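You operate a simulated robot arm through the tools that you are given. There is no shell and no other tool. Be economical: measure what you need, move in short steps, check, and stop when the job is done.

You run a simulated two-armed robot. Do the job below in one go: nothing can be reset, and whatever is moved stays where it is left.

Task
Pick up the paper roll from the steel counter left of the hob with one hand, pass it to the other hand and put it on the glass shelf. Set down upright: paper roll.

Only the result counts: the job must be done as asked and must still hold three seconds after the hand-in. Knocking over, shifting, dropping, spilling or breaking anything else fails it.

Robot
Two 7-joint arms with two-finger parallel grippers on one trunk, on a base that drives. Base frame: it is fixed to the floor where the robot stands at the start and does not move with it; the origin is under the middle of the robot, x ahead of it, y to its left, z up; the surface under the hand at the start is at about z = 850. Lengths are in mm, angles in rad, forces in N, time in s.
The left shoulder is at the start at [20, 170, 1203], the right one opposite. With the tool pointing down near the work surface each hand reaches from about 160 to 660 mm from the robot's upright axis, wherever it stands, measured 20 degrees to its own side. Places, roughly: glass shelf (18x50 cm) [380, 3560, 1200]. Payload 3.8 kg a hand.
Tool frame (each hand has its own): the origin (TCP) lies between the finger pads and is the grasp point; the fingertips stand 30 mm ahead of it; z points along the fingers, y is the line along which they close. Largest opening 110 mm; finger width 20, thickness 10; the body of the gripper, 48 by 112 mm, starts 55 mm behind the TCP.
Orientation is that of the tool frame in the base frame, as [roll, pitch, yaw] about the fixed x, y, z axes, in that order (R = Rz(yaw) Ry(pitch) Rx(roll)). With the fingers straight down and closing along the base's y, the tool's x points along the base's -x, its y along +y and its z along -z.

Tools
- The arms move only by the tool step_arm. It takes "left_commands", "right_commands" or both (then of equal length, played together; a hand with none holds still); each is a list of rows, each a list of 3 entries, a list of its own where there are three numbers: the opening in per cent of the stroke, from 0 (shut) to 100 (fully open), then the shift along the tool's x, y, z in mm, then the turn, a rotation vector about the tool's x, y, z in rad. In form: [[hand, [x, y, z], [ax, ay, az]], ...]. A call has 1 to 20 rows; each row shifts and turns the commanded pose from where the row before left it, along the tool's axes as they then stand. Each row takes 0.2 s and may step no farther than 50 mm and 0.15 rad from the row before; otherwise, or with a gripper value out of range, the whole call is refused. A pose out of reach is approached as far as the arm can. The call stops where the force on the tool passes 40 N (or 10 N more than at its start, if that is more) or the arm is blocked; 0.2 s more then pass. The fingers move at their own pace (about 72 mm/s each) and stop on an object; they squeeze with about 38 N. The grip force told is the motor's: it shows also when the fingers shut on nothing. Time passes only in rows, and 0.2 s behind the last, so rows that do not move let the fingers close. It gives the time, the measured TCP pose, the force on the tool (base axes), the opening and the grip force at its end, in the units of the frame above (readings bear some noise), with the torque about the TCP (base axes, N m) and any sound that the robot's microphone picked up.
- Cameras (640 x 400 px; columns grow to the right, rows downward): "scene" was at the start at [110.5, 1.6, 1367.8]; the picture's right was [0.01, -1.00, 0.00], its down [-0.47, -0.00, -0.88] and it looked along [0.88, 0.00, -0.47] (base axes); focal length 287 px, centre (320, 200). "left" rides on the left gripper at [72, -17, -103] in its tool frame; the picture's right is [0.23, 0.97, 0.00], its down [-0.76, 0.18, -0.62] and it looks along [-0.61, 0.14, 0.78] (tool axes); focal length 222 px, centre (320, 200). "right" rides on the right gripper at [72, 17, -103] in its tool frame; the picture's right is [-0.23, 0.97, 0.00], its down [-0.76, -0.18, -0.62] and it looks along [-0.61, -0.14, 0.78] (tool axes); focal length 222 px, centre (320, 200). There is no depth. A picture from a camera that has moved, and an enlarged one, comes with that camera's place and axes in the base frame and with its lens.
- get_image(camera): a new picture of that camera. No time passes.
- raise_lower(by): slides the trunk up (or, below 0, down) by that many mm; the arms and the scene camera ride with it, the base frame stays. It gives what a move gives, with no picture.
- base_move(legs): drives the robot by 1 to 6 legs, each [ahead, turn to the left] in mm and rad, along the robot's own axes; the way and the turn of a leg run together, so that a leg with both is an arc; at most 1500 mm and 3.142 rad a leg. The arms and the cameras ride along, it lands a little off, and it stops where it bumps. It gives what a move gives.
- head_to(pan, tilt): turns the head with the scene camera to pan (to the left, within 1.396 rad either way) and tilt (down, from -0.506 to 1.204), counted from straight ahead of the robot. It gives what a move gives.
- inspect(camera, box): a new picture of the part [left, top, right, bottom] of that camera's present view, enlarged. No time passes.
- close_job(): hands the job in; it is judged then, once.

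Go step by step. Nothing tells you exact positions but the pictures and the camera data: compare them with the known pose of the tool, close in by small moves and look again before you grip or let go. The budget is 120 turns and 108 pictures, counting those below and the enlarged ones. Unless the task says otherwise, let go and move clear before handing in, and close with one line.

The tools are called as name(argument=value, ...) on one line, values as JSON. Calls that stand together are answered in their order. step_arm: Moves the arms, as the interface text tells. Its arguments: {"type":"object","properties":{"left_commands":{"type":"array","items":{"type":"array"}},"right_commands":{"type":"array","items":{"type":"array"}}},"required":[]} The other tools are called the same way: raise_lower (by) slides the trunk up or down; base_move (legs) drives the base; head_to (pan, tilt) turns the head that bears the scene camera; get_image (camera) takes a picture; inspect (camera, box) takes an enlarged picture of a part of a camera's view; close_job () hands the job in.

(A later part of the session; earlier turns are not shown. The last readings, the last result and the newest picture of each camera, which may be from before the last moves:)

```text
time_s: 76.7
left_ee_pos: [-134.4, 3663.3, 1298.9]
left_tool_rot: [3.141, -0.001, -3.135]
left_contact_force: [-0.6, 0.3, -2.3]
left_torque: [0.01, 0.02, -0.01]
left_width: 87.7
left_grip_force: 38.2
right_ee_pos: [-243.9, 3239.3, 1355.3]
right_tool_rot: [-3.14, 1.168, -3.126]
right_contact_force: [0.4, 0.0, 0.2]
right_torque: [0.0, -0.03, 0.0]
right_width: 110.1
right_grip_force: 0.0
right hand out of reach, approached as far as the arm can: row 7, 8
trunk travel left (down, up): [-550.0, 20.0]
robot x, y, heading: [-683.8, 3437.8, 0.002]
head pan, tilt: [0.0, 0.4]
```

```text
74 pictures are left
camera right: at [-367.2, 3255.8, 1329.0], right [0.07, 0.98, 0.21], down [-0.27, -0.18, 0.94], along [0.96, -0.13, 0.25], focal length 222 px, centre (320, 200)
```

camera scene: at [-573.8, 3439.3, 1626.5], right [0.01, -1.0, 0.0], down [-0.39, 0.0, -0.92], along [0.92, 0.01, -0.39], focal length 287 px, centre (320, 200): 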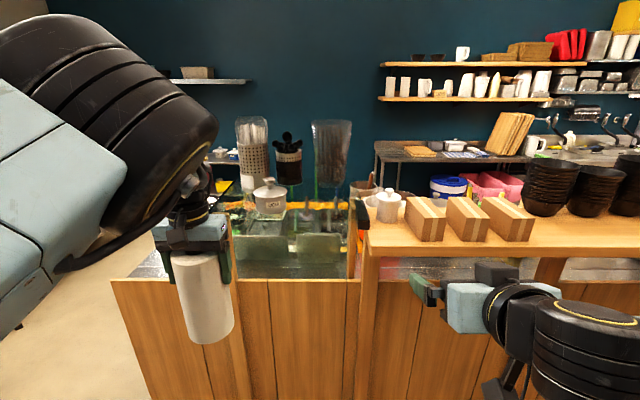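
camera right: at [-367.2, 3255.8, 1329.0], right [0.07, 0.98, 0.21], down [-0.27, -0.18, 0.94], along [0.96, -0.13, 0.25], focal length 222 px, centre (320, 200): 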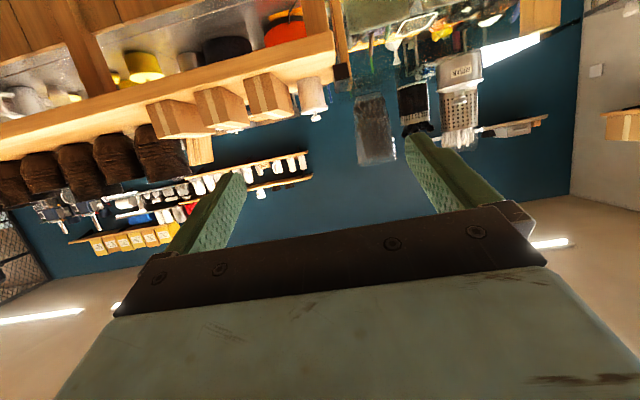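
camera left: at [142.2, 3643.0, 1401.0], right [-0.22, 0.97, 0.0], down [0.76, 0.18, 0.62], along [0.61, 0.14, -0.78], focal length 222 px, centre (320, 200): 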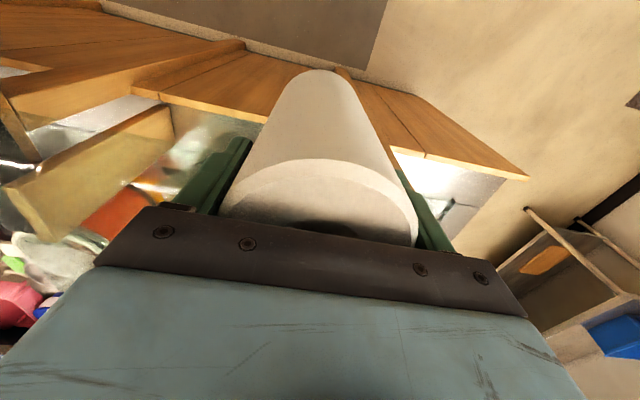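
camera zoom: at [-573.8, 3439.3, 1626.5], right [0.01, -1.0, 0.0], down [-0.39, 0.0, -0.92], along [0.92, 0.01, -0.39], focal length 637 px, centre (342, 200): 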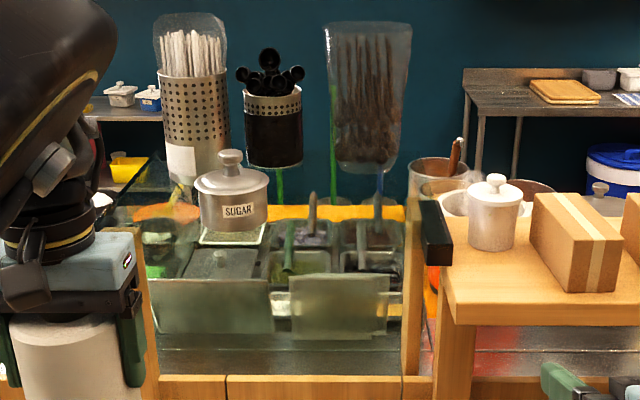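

The glass spans roughly y 3320–3825. The sugar pot is near [350,3620], with tall holders in the back row at x≈600, so [380,3450] is free. Now the hand-over: I'll yaw the right hand 45° towards the left.

step_arm(right_commands=[[100, [0, 0, 0], [-0.1214, 0, -0.0491]], [100, [0, 0, 0], [-0.1214, 0, -0.0491]], [100, [0, 0, 0], [-0.1214, 0, -0.0491]], [100, [0, 0, 0], [-0.1214, 0, -0.0491]], [100, [0, 0, 0], [-0.1214, 0, -0.0491]], [100, [0, 0, 0], [-0.1214, 0, -0.0491]], [100, [0, 0, 0], [0, 0, 0]]])

step_arm(left_commands=[[60, [20, -14, 0], [0, 0, 0]], [60, [20, -14, 0], [0, 0, 0]], [60, [20, -14, 0], [0, 0, 0]], [60, [20, -14, 0], [0, 0, 0]], [60, [0, 0, 0], [0, 0, 0]]])

get_image(camera="scene")

```text
time_s: 78.3
left_ee_pos: [-135.0, 3664.1, 1297.7]
left_tool_rot: [-3.141, -0.002, -3.137]
left_contact_force: [0.6, 0.0, -2.5]
left_torque: [0.0, -0.02, 0.0]
left_width: 87.9
left_grip_force: 37.8
right_ee_pos: [-244.4, 3238.9, 1354.9]
right_tool_rot: [3.141, 1.188, -2.348]
right_contact_force: [-1.0, 0.6, -0.2]
right_torque: [0.01, -0.02, 0.02]
right_width: 110.0
right_grip_force: 0.0
trunk travel left (down, up): [-550.0, 20.0]
robot x, y, heading: [-685.4, 3436.8, 0.014]
head pan, tilt: [0.0, 0.4]
```

```text
time_s: 79.5
left_ee_pos: [-139.0, 3663.7, 1297.8]
left_tool_rot: [-3.14, -0.001, -3.138]
left_contact_force: [-0.1, -0.4, -2.5]
left_torque: [0.01, -0.01, -0.01]
left_width: 87.7
left_grip_force: 37.9
left hand out of reach, approached as far as the arm can: row 1, 2, 3, 4
right_ee_pos: [-242.2, 3238.2, 1355.5]
right_tool_rot: [-3.141, 1.187, -2.35]
right_contact_force: [-0.4, 0.8, 0.4]
right_torque: [0.0, 0.0, 0.0]
right_width: 109.9
right_grip_force: 0.0
trunk travel left (down, up): [-550.0, 20.0]
robot x, y, heading: [-690.5, 3435.9, 0.003]
head pan, tilt: [0.0, 0.4]
```

```text
73 pictures are left
camera scene: at [-573.6, 3439.4, 1626.5], right [0.01, -1.0, 0.0], down [-0.39, 0.0, -0.92], along [0.92, 0.01, -0.39], focal length 287 px, centre (320, 200)
```

scene: 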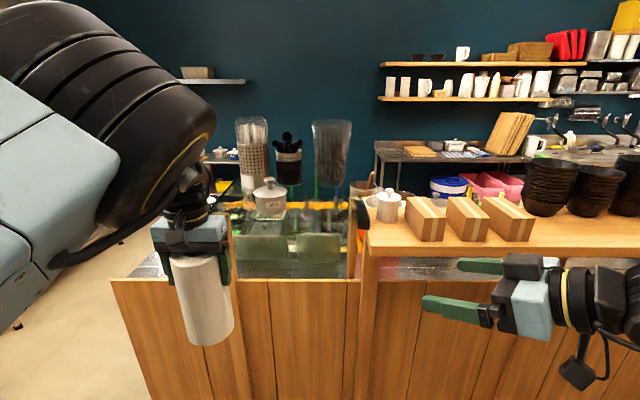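

The left hand is at its inner limit, so the right hand will go to it. First down to the grasp height, then towards a pre-grasp point 140 mm from the roll.

step_arm(right_commands=[[100, [32, 0, 13], [0, 0, 0]], [100, [32, 0, 13], [0, 0, 0]], [100, [32, 0, 13], [0, 0, 0]], [100, [32, 0, 13], [0, 0, 0]], [100, [-11.05, 28.4, 27.1], [0, 0, 0]], [100, [-11.05, 28.4, 27.1], [0, 0, 0]], [100, [-11.05, 28.4, 27.1], [0, 0, 0]], [100, [-11.05, 28.4, 27.1], [0, 0, 0]], [100, [-11.05, 28.4, 27.1], [0, 0, 0]], [100, [-11.05, 28.4, 27.1], [0, 0, 0]], [100, [-11.05, 28.4, 27.1], [0, 0, 0]], [100, [-11.05, 28.4, 27.1], [0, 0, 0]], [100, [0, 0, 0], [0, 0, 0]]])

get_image(camera="scene")

get_image(camera="right")

```text
time_s: 82.3
left_ee_pos: [-138.3, 3663.0, 1298.4]
left_tool_rot: [-3.139, -0.001, -3.137]
left_contact_force: [-0.2, 0.1, -3.2]
left_torque: [0.01, 0.05, 0.03]
left_width: 88.1
left_grip_force: 38.1
right_ee_pos: [-242.1, 3492.2, 1218.5]
right_tool_rot: [3.137, 1.185, -2.351]
right_contact_force: [0.1, 0.4, 0.3]
right_torque: [-0.03, 0.0, 0.0]
right_width: 110.0
right_grip_force: 0.0
right hand out of reach, approached as far as the arm can: row 11, 12
trunk travel left (down, up): [-550.0, 20.0]
robot x, y, heading: [-688.6, 3434.1, 0.007]
head pan, tilt: [0.0, 0.4]
```

```text
72 pictures are left
camera scene: at [-573.9, 3440.1, 1626.5], right [0.01, -1.0, 0.0], down [-0.39, 0.0, -0.92], along [0.92, 0.0, -0.39], focal length 287 px, centre (320, 200)
```

scene: 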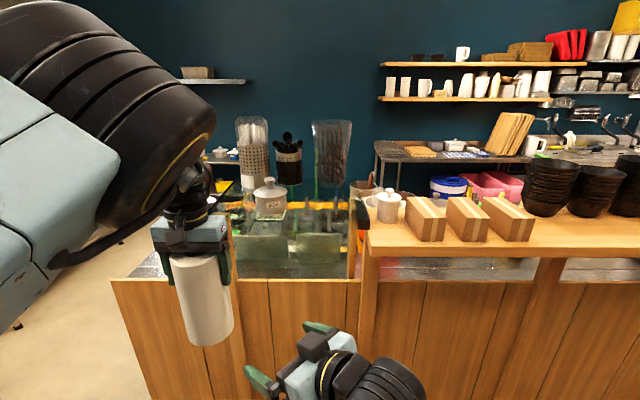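

```text
71 pictures are left
camera right: at [-339.6, 3417.9, 1189.4], right [-0.63, 0.74, 0.21], down [-0.08, -0.33, 0.94], along [0.77, 0.58, 0.27], focal length 222 px, centre (320, 200)
```

right: 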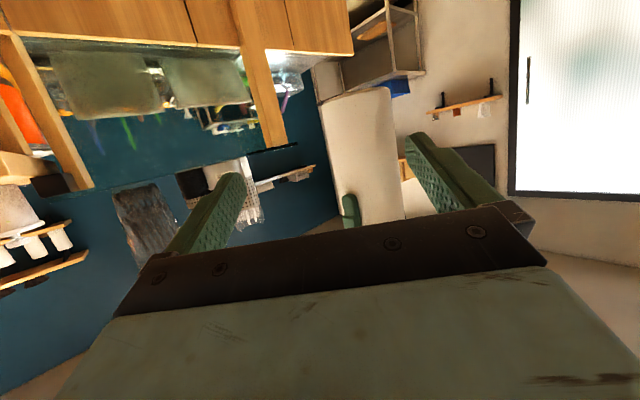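

step_arm(right_commands=[[100, [-13.2, -7.3, 32.7], [0, 0, 0]], [100, [-13.2, -7.3, 32.7], [0, 0, 0]], [100, [0, 0, 0], [0, 0, 0]]])

```text
time_s: 83.1
left_ee_pos: [-139.6, 3662.8, 1298.5]
left_tool_rot: [-3.139, -0.001, -3.137]
left_contact_force: [-0.5, -0.5, -1.6]
left_torque: [0.01, -0.04, 0.0]
left_width: 88.0
left_grip_force: 38.1
right_ee_pos: [-183.0, 3529.3, 1219.1]
right_tool_rot: [3.14, 1.186, -2.35]
right_contact_force: [-0.2, 0.2, 0.6]
right_torque: [-0.02, -0.02, 0.03]
right_width: 109.9
right_grip_force: 0.1
trunk travel left (down, up): [-550.0, 20.0]
robot x, y, heading: [-684.9, 3438.1, 0.009]
head pan, tilt: [0.0, 0.4]
```

That works. I'll yaw to about 70° so the approach points at the roll, lower 10 mm, and check.

step_arm(right_commands=[[100, [0, 0, 0], [-0.13, 0, -0.0525]], [100, [0, 0, 0], [-0.13, 0, -0.0525]], [100, [0, 0, 0], [-0.13, 0, -0.0525]], [100, [9.3, 0, 3.75], [0, 0, 0]], [100, [0, 0, 0], [0, 0, 0]]])

get_image(camera="scene")

get_image(camera="right")

```text
time_s: 84.3
left_ee_pos: [-139.7, 3662.4, 1299.0]
left_tool_rot: [-3.14, 0.0, -3.136]
left_contact_force: [1.0, 0.2, -2.7]
left_torque: [0.01, 0.05, 0.01]
left_width: 87.7
left_grip_force: 37.5
right_ee_pos: [-181.3, 3529.6, 1206.5]
right_tool_rot: [-3.141, 1.186, -1.93]
right_contact_force: [-0.3, -0.3, -0.4]
right_torque: [-0.01, -0.03, -0.02]
right_width: 109.8
right_grip_force: 0.1
trunk travel left (down, up): [-550.0, 20.0]
robot x, y, heading: [-682.4, 3440.8, 0.007]
head pan, tilt: [0.0, 0.4]
```

```text
70 pictures are left
camera scene: at [-573.5, 3439.5, 1626.5], right [0.01, -1.0, 0.0], down [-0.39, 0.0, -0.92], along [0.92, 0.0, -0.39], focal length 287 px, centre (320, 200)
```

scene: 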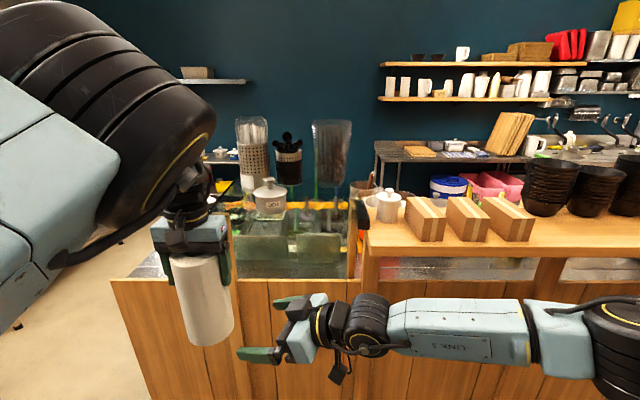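

```text
69 pictures are left
camera right: at [-239.4, 3422.6, 1178.4], right [-0.88, 0.42, 0.21], down [0.06, -0.34, 0.94], along [0.47, 0.84, 0.27], focal length 222 px, centre (320, 200)
```

right: 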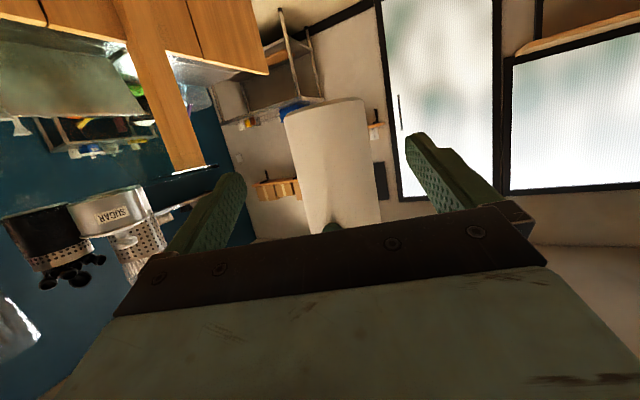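

The alignment looks good: the roll is centred between the right fingers. I'll close in along the approach.

step_arm(right_commands=[[100, [-8.1, 1.2, 20], [0, 0, 0]], [100, [-8.1, 1.2, 20], [0, 0, 0]], [100, [-8.1, 1.2, 20], [0, 0, 0]], [100, [-8.1, 1.2, 20], [0, 0, 0]], [100, [0, 0, 0], [0, 0, 0]]])

get_image(camera="right")

inspect(camera="scene", box=[100, 180, 420, 380])

```text
time_s: 85.5
left_ee_pos: [-139.2, 3662.3, 1299.0]
left_tool_rot: [3.141, 0.0, -3.137]
left_contact_force: [0.0, -0.4, -1.8]
left_torque: [0.01, 0.0, -0.01]
left_width: 87.7
left_grip_force: 37.5
right_ee_pos: [-152.9, 3612.2, 1207.9]
right_tool_rot: [3.14, 1.188, -1.932]
right_contact_force: [-0.1, 0.0, 0.0]
right_torque: [0.03, 0.01, 0.01]
right_width: 110.1
right_grip_force: 0.0
trunk travel left (down, up): [-550.0, 20.0]
robot x, y, heading: [-689.1, 3436.9, 0.007]
head pan, tilt: [0.0, 0.4]
```

```text
68 pictures are left
camera right: at [-212.2, 3505.6, 1177.8], right [-0.88, 0.42, 0.21], down [0.06, -0.34, 0.94], along [0.47, 0.84, 0.27], focal length 222 px, centre (320, 200)
```

right: 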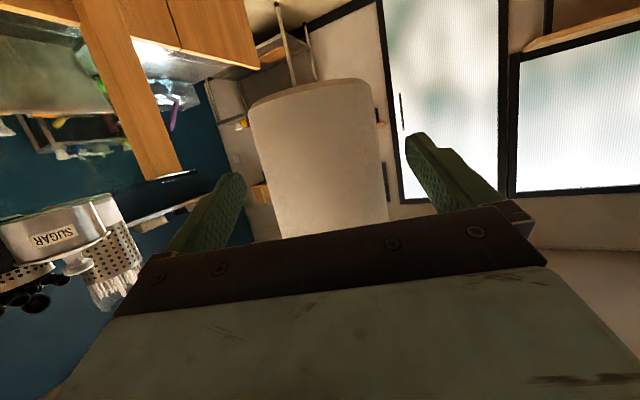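

```text
2.00 times, centred on (260, 280) of scene
camera zoom: at [-573.7, 3438.3, 1626.5], right [0.01, -1.0, 0.0], down [-0.39, 0.0, -0.92], along [0.92, 0.01, -0.39], focal length 574 px, centre (440, 40)
```

zoom: 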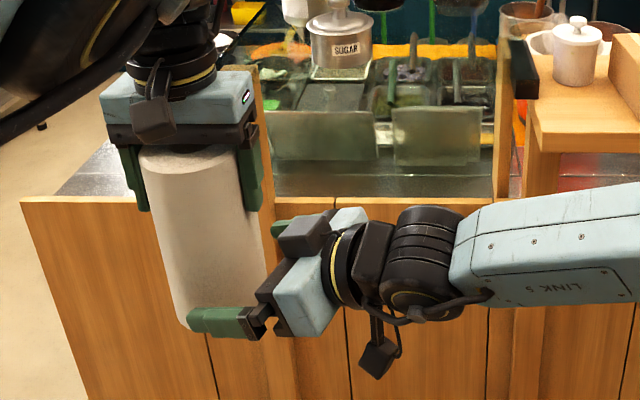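

The roll is about 5 mm off the finger centre, so I'll correct that and make the final approach.

step_arm(right_commands=[[100, [-5.4, -0.7, 13.3], [0, 0, 0]], [100, [-5.4, -0.7, 13.3], [0, 0, 0]], [100, [-5.4, -0.7, 13.3], [0, 0, 0]], [100, [0, 0, 0], [0, 0, 0]]])

get_image(camera="right")

inspect(camera="scene", box=[100, 180, 420, 380])

```text
time_s: 86.5
left_ee_pos: [-136.5, 3669.3, 1300.4]
left_tool_rot: [3.132, 0.01, -3.128]
left_contact_force: [3.1, 3.2, -4.3]
left_torque: [0.14, -0.06, 0.18]
left_width: 87.8
left_grip_force: 37.5
right_ee_pos: [-136.1, 3652.1, 1207.2]
right_tool_rot: [-3.139, 1.189, -1.927]
right_contact_force: [-3.6, -2.3, 0.5]
right_torque: [0.18, -0.18, -0.1]
right_width: 109.9
right_grip_force: 0.0
trunk travel left (down, up): [-550.0, 20.0]
robot x, y, heading: [-691.5, 3435.8, 0.007]
head pan, tilt: [0.0, 0.4]
stopped in row 4 (left hand): the force on the tool passed its limit at 41 N (the readings are from after the stop); the commanded pose is now the measured one
```

```text
66 pictures are left
camera right: at [-195.0, 3545.1, 1178.6], right [-0.88, 0.42, 0.21], down [0.06, -0.34, 0.94], along [0.47, 0.84, 0.27], focal length 222 px, centre (320, 200)
```

right: 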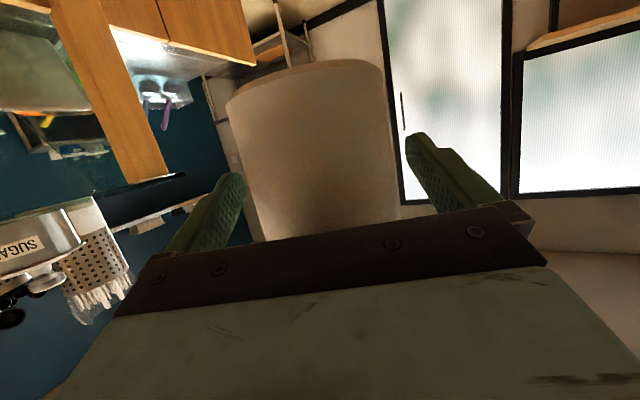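

```text
2.00 times, centred on (260, 280) of scene
camera zoom: at [-573.6, 3438.6, 1626.5], right [0.01, -1.0, 0.0], down [-0.39, 0.0, -0.92], along [0.92, 0.01, -0.39], focal length 574 px, centre (440, 40)
```

zoom: 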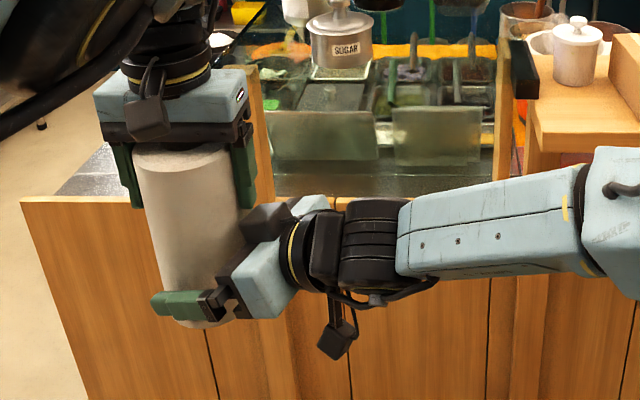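

The palm touches the roll lightly, and the fingertips already reach about 13 mm past its axis. I'll close the right hand here.

step_arm(right_commands=[[100, [0, 0, -2], [0, 0, 0]], [60, [0, 0, 0], [0, 0, 0]], [60, [0, 0, 0], [0, 0, 0]], [60, [0, 0, 0], [0, 0, 0]], [60, [0, 0, 0], [0, 0, 0]]])

get_image(camera="right")

inspect(camera="scene", box=[120, 200, 280, 360])

```text
time_s: 87.7
left_ee_pos: [-136.7, 3669.9, 1299.8]
left_tool_rot: [3.133, 0.006, -3.131]
left_contact_force: [0.2, -2.1, -2.4]
left_torque: [-0.11, 0.41, -0.26]
left_width: 88.0
left_grip_force: 37.5
right_ee_pos: [-137.1, 3652.4, 1207.4]
right_tool_rot: [-3.136, 1.187, -1.923]
right_contact_force: [-0.1, 1.1, 0.2]
right_torque: [-0.04, -0.36, 0.27]
right_width: 88.6
right_grip_force: 38.6
trunk travel left (down, up): [-550.0, 20.0]
robot x, y, heading: [-682.8, 3438.5, 0.007]
head pan, tilt: [0.0, 0.4]
```

```text
64 pictures are left
camera right: at [-195.7, 3544.5, 1179.6], right [-0.88, 0.42, 0.21], down [0.06, -0.34, 0.94], along [0.46, 0.84, 0.27], focal length 222 px, centre (320, 200)
```

right: 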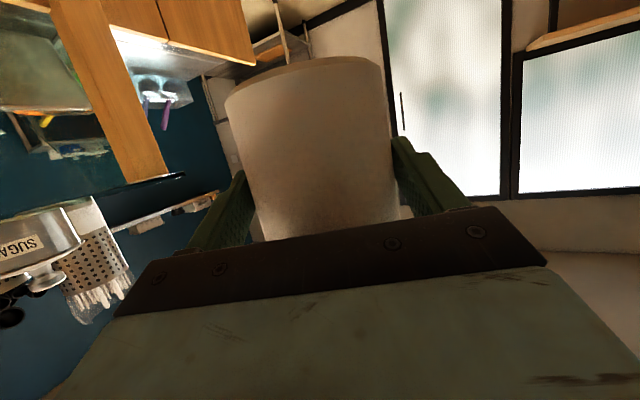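

```text
2.50 times, centred on (200, 280) of scene
camera zoom: at [-573.6, 3439.5, 1626.5], right [0.01, -1.0, 0.0], down [-0.39, 0.0, -0.92], along [0.92, 0.01, -0.39], focal length 717 px, centre (620, 0)
```

zoom: 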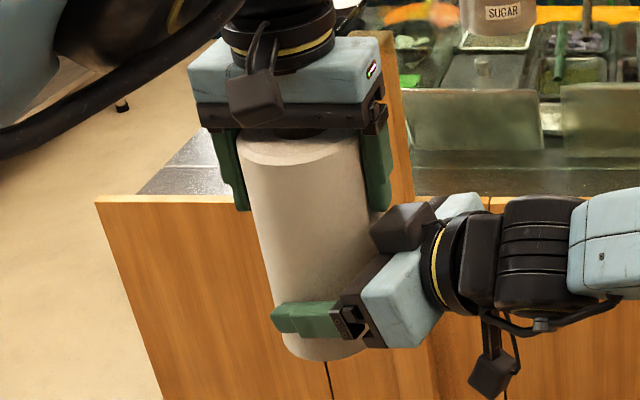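

Both hands hold the roll (88.6 mm on the right). I'll open the left and withdraw upward.

step_arm(left_commands=[[100, [0, 0, 0], [0, 0, 0]], [100, [0, 0, 0], [0, 0, 0]], [100, [0, 0, -10], [0, 0, 0]], [100, [0, 0, -20], [0, 0, 0]], [100, [0, 0, -20], [0, 0, 0]], [100, [0, 0, -25], [0, 0, 0]], [100, [0, 0, -25], [0, 0, 0]], [100, [0, 0, 0], [0, 0, 0]]], right_commands=[[60, [0, 0, 0], [0, 0, 0]], [60, [0, 0, 0], [0, 0, 0]], [60, [0, 0, 0], [0, 0, 0]], [60, [0, 0, 0], [0, 0, 0]], [60, [0, 0, 0], [0, 0, 0]], [60, [0, 0, 0], [0, 0, 0]], [60, [0, 0, 0], [0, 0, 0]], [60, [0, 0, 0], [0, 0, 0]]])

get_image(camera="scene")

```text
time_s: 88.5
left_ee_pos: [-136.9, 3674.4, 1305.1]
left_tool_rot: [3.121, 0.012, -3.119]
left_contact_force: [5.5, 12.2, -3.1]
left_torque: [0.57, -0.19, 0.22]
left_width: 104.2
left_grip_force: 0.0
right_ee_pos: [-135.3, 3651.4, 1212.5]
right_tool_rot: [-3.13, 1.197, -1.919]
right_contact_force: [-4.8, -12.4, 1.8]
right_torque: [0.57, -0.32, -0.12]
right_width: 88.4
right_grip_force: 38.1
trunk travel left (down, up): [-550.0, 20.0]
robot x, y, heading: [-687.9, 3438.6, 0.003]
head pan, tilt: [0.0, 0.4]
stopped in row 3 (left hand): the force on the tool passed its limit at 44 N (the readings are from after the stop); the commanded pose is now the measured one
```

```text
62 pictures are left
camera scene: at [-573.7, 3439.5, 1626.5], right [0.01, -1.0, 0.0], down [-0.39, 0.0, -0.92], along [0.92, 0.01, -0.39], focal length 287 px, centre (320, 200)
```

scene: 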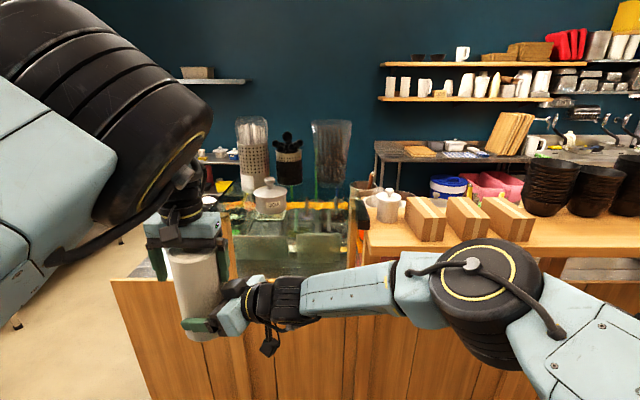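

The opening left finger is pressing on the right hand's housing. I'll narrow the left slightly to relieve it, then lift.

step_arm(left_commands=[[91, [0, 0, 0], [0, 0, 0]], [91, [0, 0, 0], [0, 0, 0]], [91, [0, 0, 0], [0, 0, 0]]])

get_image(camera="left")

inspect(camera="scene", box=[120, 200, 280, 360])

```text
time_s: 89.3
left_ee_pos: [-136.3, 3672.1, 1304.2]
left_tool_rot: [3.124, 0.01, -3.124]
left_contact_force: [2.0, 6.2, -1.2]
left_torque: [0.24, -0.1, 0.09]
left_width: 96.7
left_grip_force: 0.1
right_ee_pos: [-136.0, 3652.2, 1214.1]
right_tool_rot: [-3.134, 1.196, -1.918]
right_contact_force: [-1.6, -6.7, -0.2]
right_torque: [0.34, -0.14, 0.0]
right_width: 88.4
right_grip_force: 38.1
trunk travel left (down, up): [-550.0, 20.0]
robot x, y, heading: [-685.5, 3436.0, 0.004]
head pan, tilt: [0.0, 0.4]
```

```text
61 pictures are left
camera left: at [-210.3, 3652.8, 1406.9], right [-0.24, 0.97, 0.01], down [0.75, 0.18, 0.63], along [0.61, 0.17, -0.77], focal length 222 px, centre (320, 200)
```

left: 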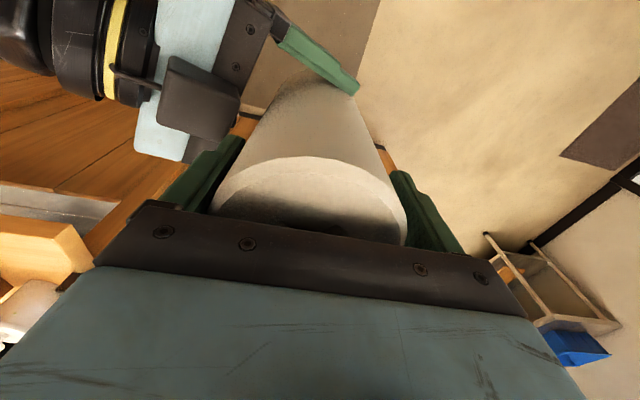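

```text
2.50 times, centred on (200, 280) of scene
camera zoom: at [-573.6, 3439.4, 1626.5], right [0.01, -1.0, 0.0], down [-0.39, 0.0, -0.92], along [0.92, 0.01, -0.39], focal length 717 px, centre (620, 0)
```

zoom: 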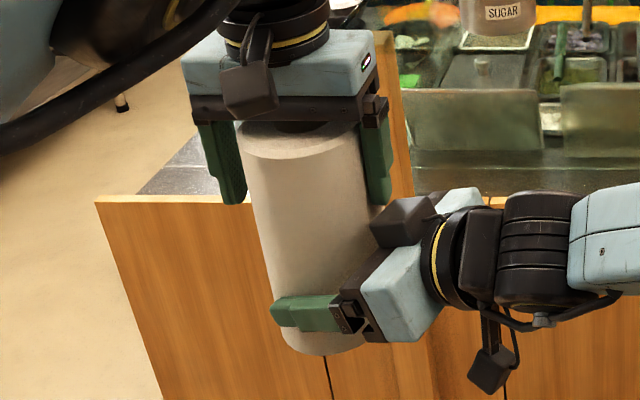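

step_arm(left_commands=[[91, [0, 0, -5], [0, 0, 0]], [91, [0, 0, -5], [0, 0, 0]], [91, [0, 0, -10], [0, 0, 0]], [91, [0, 0, -10], [0, 0, 0]], [91, [0, 0, 0], [0, 0, 0]]])

inspect(camera="scene", box=[120, 200, 280, 360])

```text
time_s: 90.5
left_ee_pos: [-135.9, 3670.5, 1334.4]
left_tool_rot: [3.125, 0.011, -3.125]
left_contact_force: [-0.1, 0.1, -0.1]
left_torque: [0.01, 0.02, -0.02]
left_width: 100.3
left_grip_force: 0.0
right_ee_pos: [-135.5, 3651.5, 1211.7]
right_tool_rot: [-3.133, 1.199, -1.917]
right_contact_force: [0.0, 0.7, -1.9]
right_torque: [-0.04, 0.01, 0.01]
right_width: 88.3
right_grip_force: 37.8
trunk travel left (down, up): [-550.0, 20.0]
robot x, y, heading: [-686.5, 3438.1, 0.005]
head pan, tilt: [0.0, 0.4]
```

```text
2.50 times, centred on (200, 280) of scene
camera zoom: at [-573.6, 3439.4, 1626.5], right [0.01, -1.0, 0.0], down [-0.39, 0.0, -0.92], along [0.92, 0.01, -0.39], focal length 717 px, centre (620, 0)
```

zoom: 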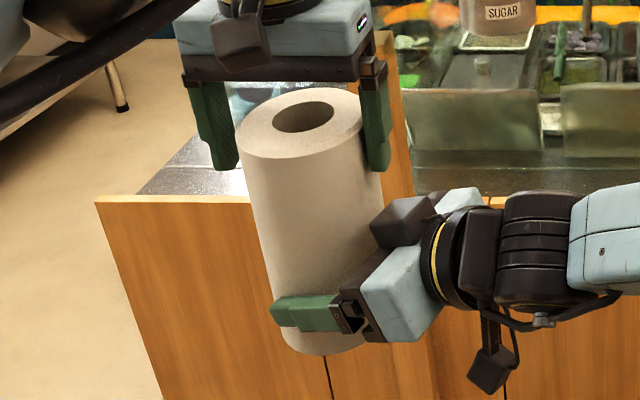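

The left is free and the right carries the roll. I'll continue the left upward well clear.

step_arm(left_commands=[[100, [0, 0, -25], [0, 0, 0]], [100, [0, 0, -25], [0, 0, 0]], [100, [0, 0, -25], [0, 0, 0]], [100, [0, 0, -25], [0, 0, 0]], [100, [0, 0, 0], [0, 0, 0]]])

get_image(camera="scene")

```text
time_s: 91.7
left_ee_pos: [-139.1, 3669.0, 1435.5]
left_tool_rot: [3.123, 0.009, -3.123]
left_contact_force: [-0.2, -0.2, 0.7]
left_torque: [0.01, 0.03, -0.01]
left_width: 109.8
left_grip_force: 0.0
right_ee_pos: [-135.8, 3652.8, 1212.7]
right_tool_rot: [-3.133, 1.199, -1.918]
right_contact_force: [0.1, 0.3, -2.2]
right_torque: [-0.02, 0.0, -0.02]
right_width: 88.4
right_grip_force: 37.8
trunk travel left (down, up): [-550.0, 20.0]
robot x, y, heading: [-682.7, 3439.7, 0.002]
head pan, tilt: [0.0, 0.4]
```

```text
58 pictures are left
camera scene: at [-573.3, 3439.5, 1626.5], right [0.01, -1.0, 0.0], down [-0.39, 0.0, -0.92], along [0.92, 0.01, -0.39], focal length 287 px, centre (320, 200)
```

scene: 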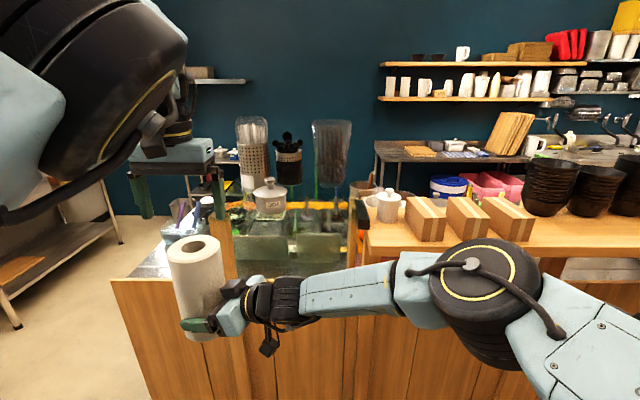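

Next I'll bring the right hand back to its own side and turn it to point straight ahead.

step_arm(right_commands=[[60, [15.1, -2.3, -38.8], [0, 0, 0]], [60, [15.1, -2.3, -38.8], [0, 0, 0]], [60, [15.1, -2.3, -38.8], [0, 0, 0]], [60, [15.1, -2.3, -38.8], [0, 0, 0]], [60, [15.1, -2.3, -38.8], [0, 0, 0]], [60, [0, 0, 0], [0.1258, 0, 0.049]], [60, [0, 0, 0], [0.1258, 0, 0.049]], [60, [0, 0, 0], [0.1258, 0, 0.049]], [60, [0, 0, 0], [0.1258, 0, 0.049]], [60, [0, 0, 0], [0.1258, 0, 0.049]], [60, [0, 0, 0], [0.1258, 0, 0.049]], [60, [0, 0, 0], [0.1258, 0, 0.049]], [60, [0, 0, 0], [0.1258, 0, 0.049]], [60, [0, 0, 0], [0.1258, 0, 0.049]], [60, [0, 0, 0], [0, 0, 0]]])

get_image(camera="scene")

```text
time_s: 94.9
left_ee_pos: [-139.2, 3668.0, 1435.4]
left_tool_rot: [3.124, 0.012, -3.125]
left_contact_force: [-0.6, -0.3, -0.4]
left_torque: [-0.01, -0.02, 0.04]
left_width: 109.9
left_grip_force: 0.1
right_ee_pos: [-199.1, 3455.5, 1214.6]
right_tool_rot: [3.038, 1.211, -2.551]
right_contact_force: [0.5, -0.1, -2.3]
right_torque: [-0.06, 0.03, 0.03]
right_width: 88.1
right_grip_force: 38.3
right hand out of reach, approached as far as the arm can: row 10, 11, 12, 13, 14
trunk travel left (down, up): [-550.0, 20.0]
robot x, y, heading: [-685.5, 3440.5, 0.006]
head pan, tilt: [0.0, 0.4]
```

```text
57 pictures are left
camera scene: at [-573.5, 3439.1, 1626.5], right [0.01, -1.0, 0.0], down [-0.39, 0.0, -0.92], along [0.92, 0.01, -0.39], focal length 287 px, centre (320, 200)
```

scene: 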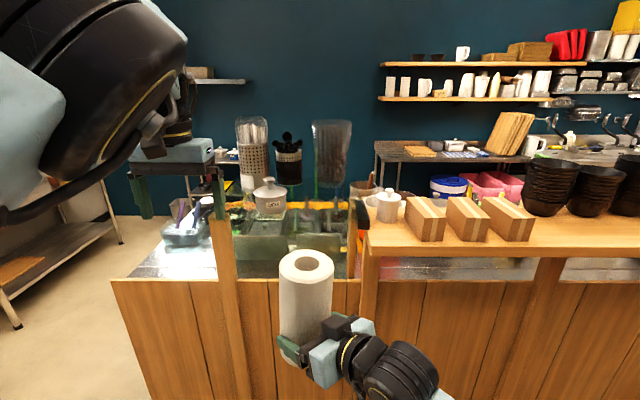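

The turn hit a joint limit, so I'll move further to the right side, remove the small tilt, then finish the yaw.

step_arm(right_commands=[[60, [6.4, -25.1, -19.6], [0, 0, 0]], [60, [6.4, -25.1, -19.6], [0, 0, 0]], [60, [6.4, -25.1, -19.6], [0, 0, 0]], [60, [6.4, -25.1, -19.6], [0, 0, 0]], [60, [0, 0, 0], [0, 0, -0.039]], [60, [0, 0, 0], [0.131, 0, 0.049]], [60, [0, 0, 0], [0.131, 0, 0.049]], [60, [0, 0, 0], [0, 0, 0]]])

```text
time_s: 96.7
left_ee_pos: [-137.7, 3667.2, 1435.3]
left_tool_rot: [3.125, 0.008, -3.125]
left_contact_force: [0.1, 0.3, 0.4]
left_torque: [0.02, 0.0, 0.02]
left_width: 109.8
left_grip_force: 0.0
right_ee_pos: [-201.2, 3299.7, 1198.5]
right_tool_rot: [3.131, 1.21, -2.728]
right_contact_force: [0.1, -0.9, -2.1]
right_torque: [0.01, 0.05, 0.0]
right_width: 88.2
right_grip_force: 37.8
right hand out of reach, approached as far as the arm can: row 7
trunk travel left (down, up): [-550.0, 20.0]
robot x, y, heading: [-687.7, 3435.1, 0.007]
head pan, tilt: [0.0, 0.4]
```

step_arm(right_commands=[[60, [-20.7, -7.4, -23], [0, 0, 0]], [60, [-20.7, -7.4, -23], [0, 0, 0]], [60, [-20.7, -7.4, -23], [0, 0, 0]], [60, [-20.7, -7.4, -23], [0, 0, 0]], [60, [0, 0, 0], [0.129, 0, 0.0487]], [60, [0, 0, 0], [0.129, 0, 0.0487]], [60, [0, 0, 0], [0.129, 0, 0.0487]], [60, [0, 0, 0], [0, 0, 0]]])

get_image(camera="scene")

```text
time_s: 98.5
left_ee_pos: [-137.9, 3668.6, 1434.3]
left_tool_rot: [3.126, 0.009, -3.125]
left_contact_force: [-0.2, 0.2, -1.0]
left_torque: [-0.02, 0.02, -0.02]
left_width: 109.9
left_grip_force: 0.1
right_ee_pos: [-241.6, 3216.4, 1321.0]
right_tool_rot: [-3.131, 1.235, -2.929]
right_contact_force: [0.5, -0.2, -0.9]
right_torque: [0.01, 0.02, 0.0]
right_width: 88.1
right_grip_force: 38.0
right hand out of reach, approached as far as the arm can: row 5, 6, 7
trunk travel left (down, up): [-550.0, 20.0]
robot x, y, heading: [-683.7, 3438.0, 0.004]
head pan, tilt: [0.0, 0.4]
```

```text
56 pictures are left
camera scene: at [-573.4, 3439.6, 1626.5], right [0.01, -1.0, 0.0], down [-0.39, 0.0, -0.92], along [0.92, 0.01, -0.39], focal length 287 px, centre (320, 200)
```

scene: 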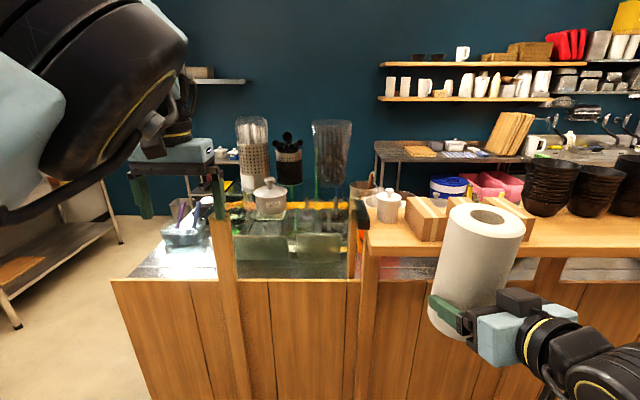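

The right hand points about 12° left of ahead with the roll, which is fine for placing. I'll check where the right forearm and elbow are, to keep clear of the bar.

head_to(pan=-0.6, tilt=0.7)

get_image(camera="scene")

```text
time_s: 99.5
left_ee_pos: [-138.3, 3669.1, 1435.1]
left_tool_rot: [3.125, 0.009, -3.124]
left_contact_force: [0.0, 0.1, -0.8]
left_torque: [0.01, -0.03, 0.0]
left_width: 110.1
left_grip_force: 0.0
right_ee_pos: [-242.7, 3215.5, 1321.0]
right_tool_rot: [-3.133, 1.236, -2.93]
right_contact_force: [-0.2, -0.1, -2.6]
right_torque: [0.01, 0.04, 0.02]
right_width: 88.5
right_grip_force: 38.6
trunk travel left (down, up): [-550.0, 20.0]
robot x, y, heading: [-687.8, 3438.4, 0.006]
head pan, tilt: [-0.6, 0.7]
```

```text
55 pictures are left
camera scene: at [-595.9, 3391.3, 1599.7], right [-0.56, -0.83, 0.0], down [-0.53, 0.36, -0.77], along [0.63, -0.43, -0.64], focal length 287 px, centre (320, 200)
```

scene: 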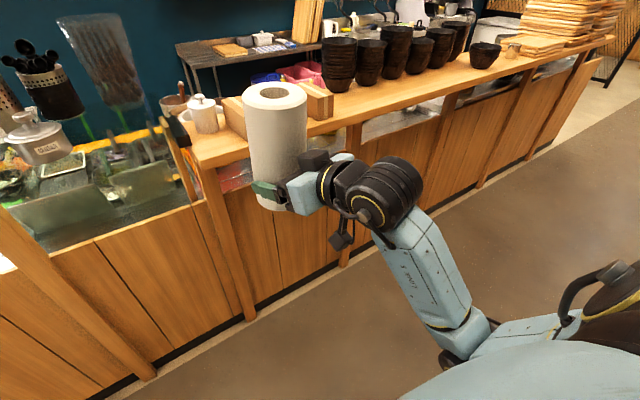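

The right forearm stays behind the hand on the robot's side, so it will be clear. I'll level the grip pitch, then sidestep about 246 mm to line up with the free part of the shelf.

step_arm(right_commands=[[60, [0, 0, 0], [0, 0.036, 0]], [60, [0, 0, 0], [0, 0, 0]]])

base_move(legs=[[0, 1.566], [246, 0], [0, -1.571]])

head_to(pan=-0.3, tilt=0.45)

get_image(camera="scene")

```text
time_s: 100.1
left_ee_pos: [-138.0, 3668.6, 1435.2]
left_tool_rot: [3.126, 0.01, -3.123]
left_contact_force: [-0.1, 0.2, -0.8]
left_torque: [-0.02, -0.04, -0.01]
left_width: 109.8
left_grip_force: 0.0
right_ee_pos: [-242.3, 3215.7, 1322.1]
right_tool_rot: [-3.137, 1.191, -2.951]
right_contact_force: [0.7, 0.2, -2.7]
right_torque: [0.01, 0.04, 0.01]
right_width: 88.1
right_grip_force: 38.0
trunk travel left (down, up): [-550.0, 20.0]
robot x, y, heading: [-685.0, 3436.8, 0.007]
head pan, tilt: [-0.6, 0.7]
```

```text
time_s: 109.6
left_ee_pos: [-113.1, 3869.7, 1433.6]
left_tool_rot: [3.124, 0.012, 3.075]
left_contact_force: [0.2, 0.0, -0.4]
left_torque: [0.02, -0.03, 0.0]
left_width: 109.8
left_grip_force: 0.0
right_ee_pos: [-254.6, 3426.7, 1321.1]
right_tool_rot: [-3.139, 1.191, -3.037]
right_contact_force: [0.2, 0.4, -2.4]
right_torque: [0.0, 0.04, -0.01]
right_width: 88.3
right_grip_force: 38.3
trunk travel left (down, up): [-550.0, 20.0]
robot x, y, heading: [-679.7, 3687.4, -0.077]
head pan, tilt: [-0.6, 0.7]
```

```text
time_s: 110.4
left_ee_pos: [-113.1, 3869.7, 1433.6]
left_tool_rot: [3.126, 0.009, 3.075]
left_contact_force: [-0.6, 0.4, 0.4]
left_torque: [0.01, 0.02, 0.02]
left_width: 109.7
left_grip_force: 0.1
right_ee_pos: [-253.7, 3427.4, 1321.5]
right_tool_rot: [-3.137, 1.191, -3.035]
right_contact_force: [0.7, 0.6, -1.1]
right_torque: [-0.03, 0.07, 0.02]
right_width: 88.2
right_grip_force: 38.3
trunk travel left (down, up): [-550.0, 20.0]
robot x, y, heading: [-674.7, 3686.3, -0.072]
head pan, tilt: [-0.3, 0.45]
```

```text
54 pictures are left
camera scene: at [-573.3, 3651.6, 1621.8], right [-0.37, -0.93, 0.0], down [-0.4, 0.16, -0.9], along [0.84, -0.33, -0.44], focal length 287 px, centre (320, 200)
```

scene: 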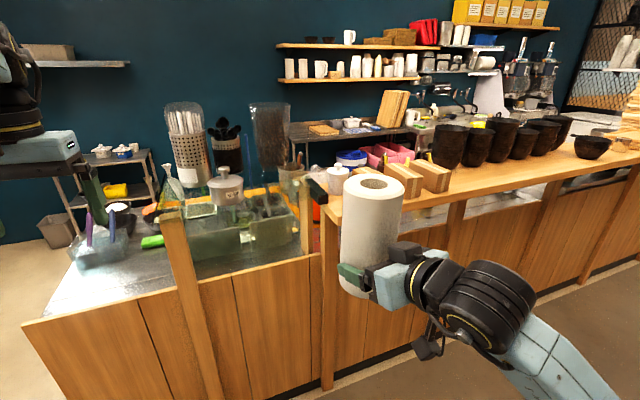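

base_move(legs=[[0, 0.075], [300, 0]])

head_to(pan=-0.3, tilt=0.5)

get_image(camera="scene")

inspect(camera="scene", box=[100, 100, 360, 280])

```text
time_s: 112.9
left_ee_pos: [164.7, 3910.9, 1435.6]
left_tool_rot: [3.123, 0.011, -3.134]
left_contact_force: [-0.1, -0.4, 0.5]
left_torque: [0.0, 0.0, 0.01]
left_width: 109.9
left_grip_force: 0.0
right_ee_pos: [57.0, 3457.2, 1320.9]
right_tool_rot: [-3.138, 1.192, -2.961]
right_contact_force: [0.3, -0.2, -2.6]
right_torque: [-0.01, 0.05, 0.01]
right_width: 88.4
right_grip_force: 38.2
trunk travel left (down, up): [-550.0, 20.0]
robot x, y, heading: [-383.1, 3684.4, -0.008]
head pan, tilt: [-0.3, 0.45]
```

```text
time_s: 113.5
left_ee_pos: [166.5, 3910.6, 1435.0]
left_tool_rot: [3.124, 0.008, -3.134]
left_contact_force: [0.2, -0.6, 0.6]
left_torque: [0.0, 0.02, 0.0]
left_width: 109.9
left_grip_force: 0.0
right_ee_pos: [56.6, 3457.7, 1322.4]
right_tool_rot: [-3.138, 1.194, -2.963]
right_contact_force: [-0.4, 0.1, -2.1]
right_torque: [-0.02, 0.05, -0.03]
right_width: 88.3
right_grip_force: 37.8
trunk travel left (down, up): [-550.0, 20.0]
robot x, y, heading: [-383.7, 3684.8, -0.005]
head pan, tilt: [-0.3, 0.499]
```

```text
53 pictures are left
camera scene: at [-277.2, 3658.6, 1617.3], right [-0.3, -0.95, 0.0], down [-0.46, 0.14, -0.88], along [0.84, -0.26, -0.48], focal length 287 px, centre (320, 200)
```

scene: 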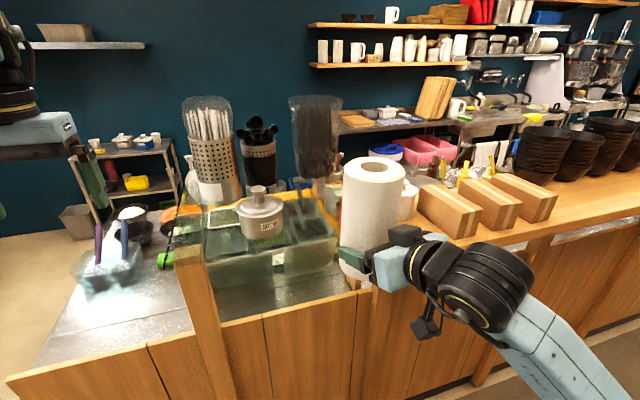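

```text
2.22 times, centred on (230, 190) of scene
camera zoom: at [-277.2, 3658.6, 1617.3], right [-0.3, -0.95, 0.0], down [-0.46, 0.14, -0.88], along [0.84, -0.26, -0.48], focal length 637 px, centre (520, 222)
```

zoom: 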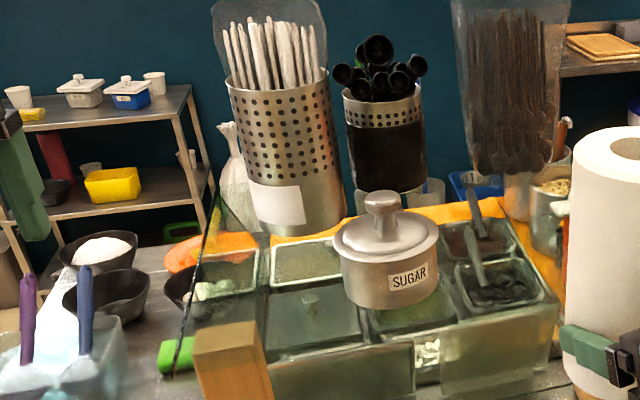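

The glass plane runs from x≈268 backward at z≈1200, and the spot near [378,3460] is free. I'll advance with the roll held above it.

base_move(legs=[[200, 0]])

head_to(pan=-0.4, tilt=0.75)

get_image(camera="scene")

get_image(camera="right")

```text
time_s: 115.1
left_ee_pos: [360.4, 3912.8, 1435.0]
left_tool_rot: [3.124, 0.011, -3.131]
left_contact_force: [0.3, -0.2, -0.2]
left_torque: [0.02, 0.01, -0.01]
left_width: 110.2
left_grip_force: 0.1
right_ee_pos: [254.1, 3459.2, 1321.9]
right_tool_rot: [-3.138, 1.19, -2.96]
right_contact_force: [0.0, 0.0, -3.0]
right_torque: [-0.03, 0.05, 0.01]
right_width: 88.1
right_grip_force: 37.5
trunk travel left (down, up): [-550.0, 20.0]
robot x, y, heading: [-189.9, 3686.4, -0.002]
head pan, tilt: [-0.3, 0.499]
```

```text
time_s: 115.9
left_ee_pos: [361.1, 3912.1, 1435.6]
left_tool_rot: [3.124, 0.01, -3.131]
left_contact_force: [0.7, 0.5, -0.4]
left_torque: [0.0, 0.0, 0.0]
left_width: 109.8
left_grip_force: 0.0
right_ee_pos: [254.4, 3459.3, 1321.0]
right_tool_rot: [-3.138, 1.192, -2.958]
right_contact_force: [-0.3, 0.2, -3.4]
right_torque: [-0.02, 0.06, 0.01]
right_width: 88.4
right_grip_force: 37.9
trunk travel left (down, up): [-550.0, 20.0]
robot x, y, heading: [-187.4, 3684.7, -0.004]
head pan, tilt: [-0.4, 0.75]
```

```text
51 pictures are left
camera scene: at [-91.4, 3653.2, 1595.5], right [-0.39, -0.92, 0.0], down [-0.63, 0.27, -0.73], along [0.67, -0.29, -0.68], focal length 287 px, centre (320, 200)
```

scene: 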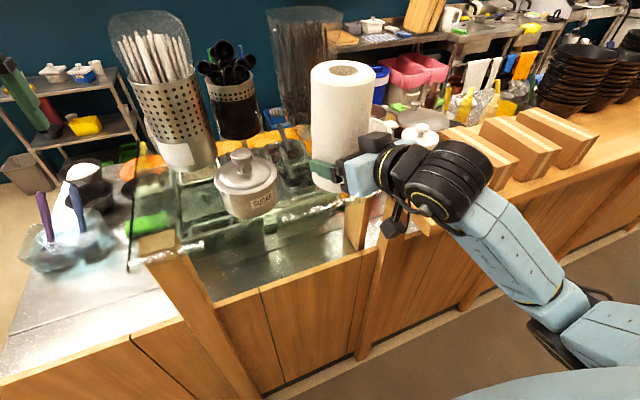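

```text
50 pictures are left
camera right: at [131.1, 3455.5, 1291.6], right [-0.09, 0.97, 0.21], down [-0.26, -0.23, 0.94], along [0.96, 0.03, 0.28], focal length 222 px, centre (320, 200)
```

right: 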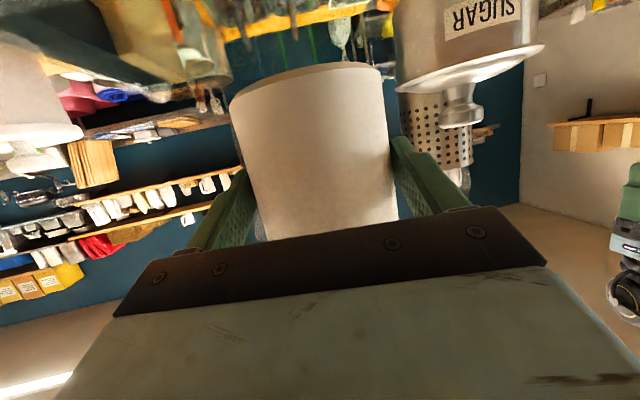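

inspect(camera="scene", box=[110, 130, 410, 310])

```text
2.13 times, centred on (260, 220) of scene
camera zoom: at [-91.4, 3653.2, 1595.5], right [-0.39, -0.92, 0.0], down [-0.63, 0.27, -0.73], along [0.67, -0.29, -0.68], focal length 612 px, centre (448, 157)
```

zoom: 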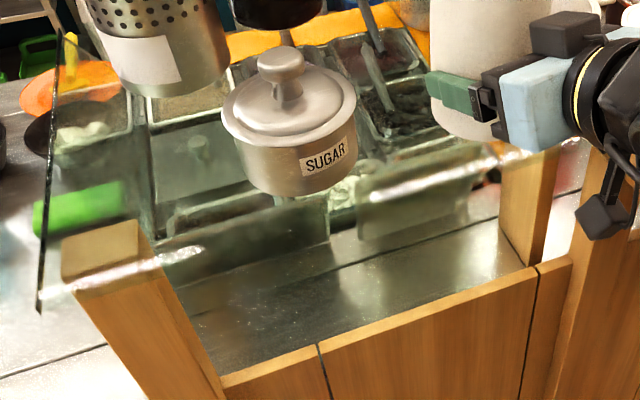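

The front edge of the glass is clearly at x≈268, and the target spot is empty. I'll advance another 110 mm.

base_move(legs=[[110, 0]])

get_image(camera="scene")

inspect(camera="scene", box=[180, 70, 420, 270])

get_image(camera="right")

```text
time_s: 117.1
left_ee_pos: [467.1, 3913.4, 1435.2]
left_tool_rot: [3.124, 0.012, -3.129]
left_contact_force: [-0.8, 0.7, 0.0]
left_torque: [-0.01, 0.03, -0.02]
left_width: 110.2
left_grip_force: 0.0
right_ee_pos: [360.7, 3459.2, 1321.5]
right_tool_rot: [-3.138, 1.192, -2.957]
right_contact_force: [-1.1, -0.1, -1.2]
right_torque: [0.0, 0.09, 0.0]
right_width: 88.5
right_grip_force: 38.4
trunk travel left (down, up): [-550.0, 20.0]
robot x, y, heading: [-80.3, 3679.7, -0.001]
head pan, tilt: [-0.4, 0.75]
```

```text
48 pictures are left
camera scene: at [14.3, 3653.2, 1595.5], right [-0.39, -0.92, 0.0], down [-0.63, 0.27, -0.73], along [0.67, -0.28, -0.68], focal length 287 px, centre (320, 200)
```

scene: 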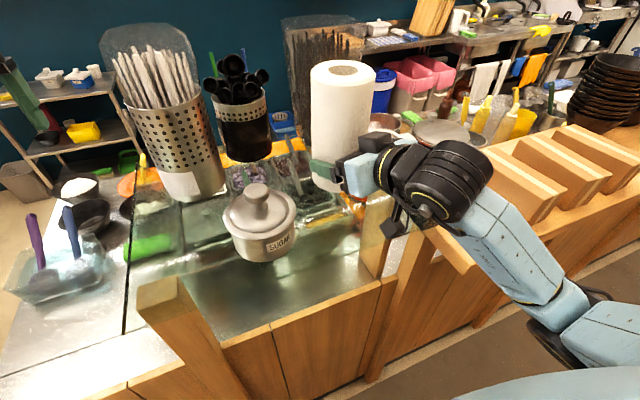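

```text
2.00 times, centred on (300, 170) of scene
camera zoom: at [14.3, 3653.2, 1595.5], right [-0.39, -0.92, 0.0], down [-0.63, 0.27, -0.73], along [0.67, -0.28, -0.68], focal length 574 px, centre (360, 260)
```

zoom: 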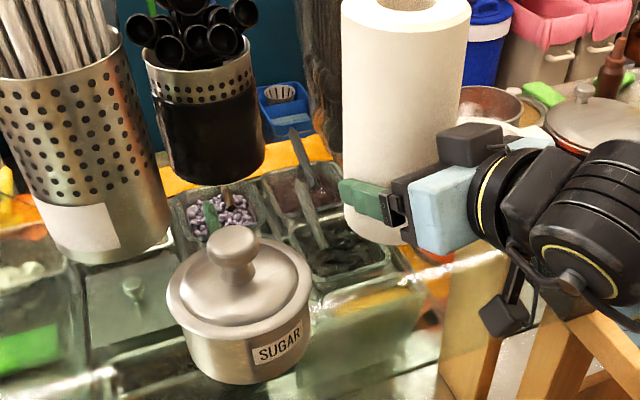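

```text
46 pictures are left
camera right: at [237.0, 3455.8, 1291.8], right [-0.09, 0.97, 0.21], down [-0.26, -0.23, 0.94], along [0.96, 0.03, 0.28], focal length 222 px, centre (320, 200)
```

right: 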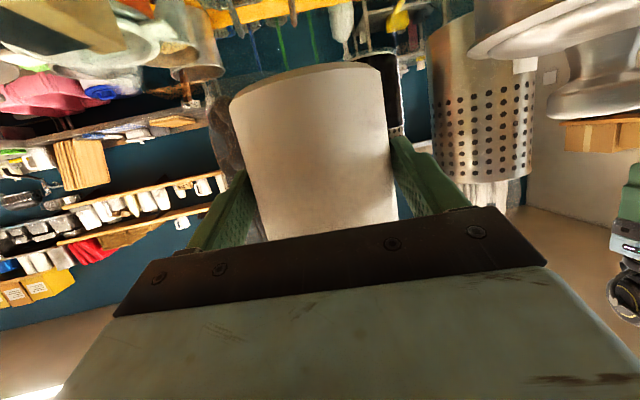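

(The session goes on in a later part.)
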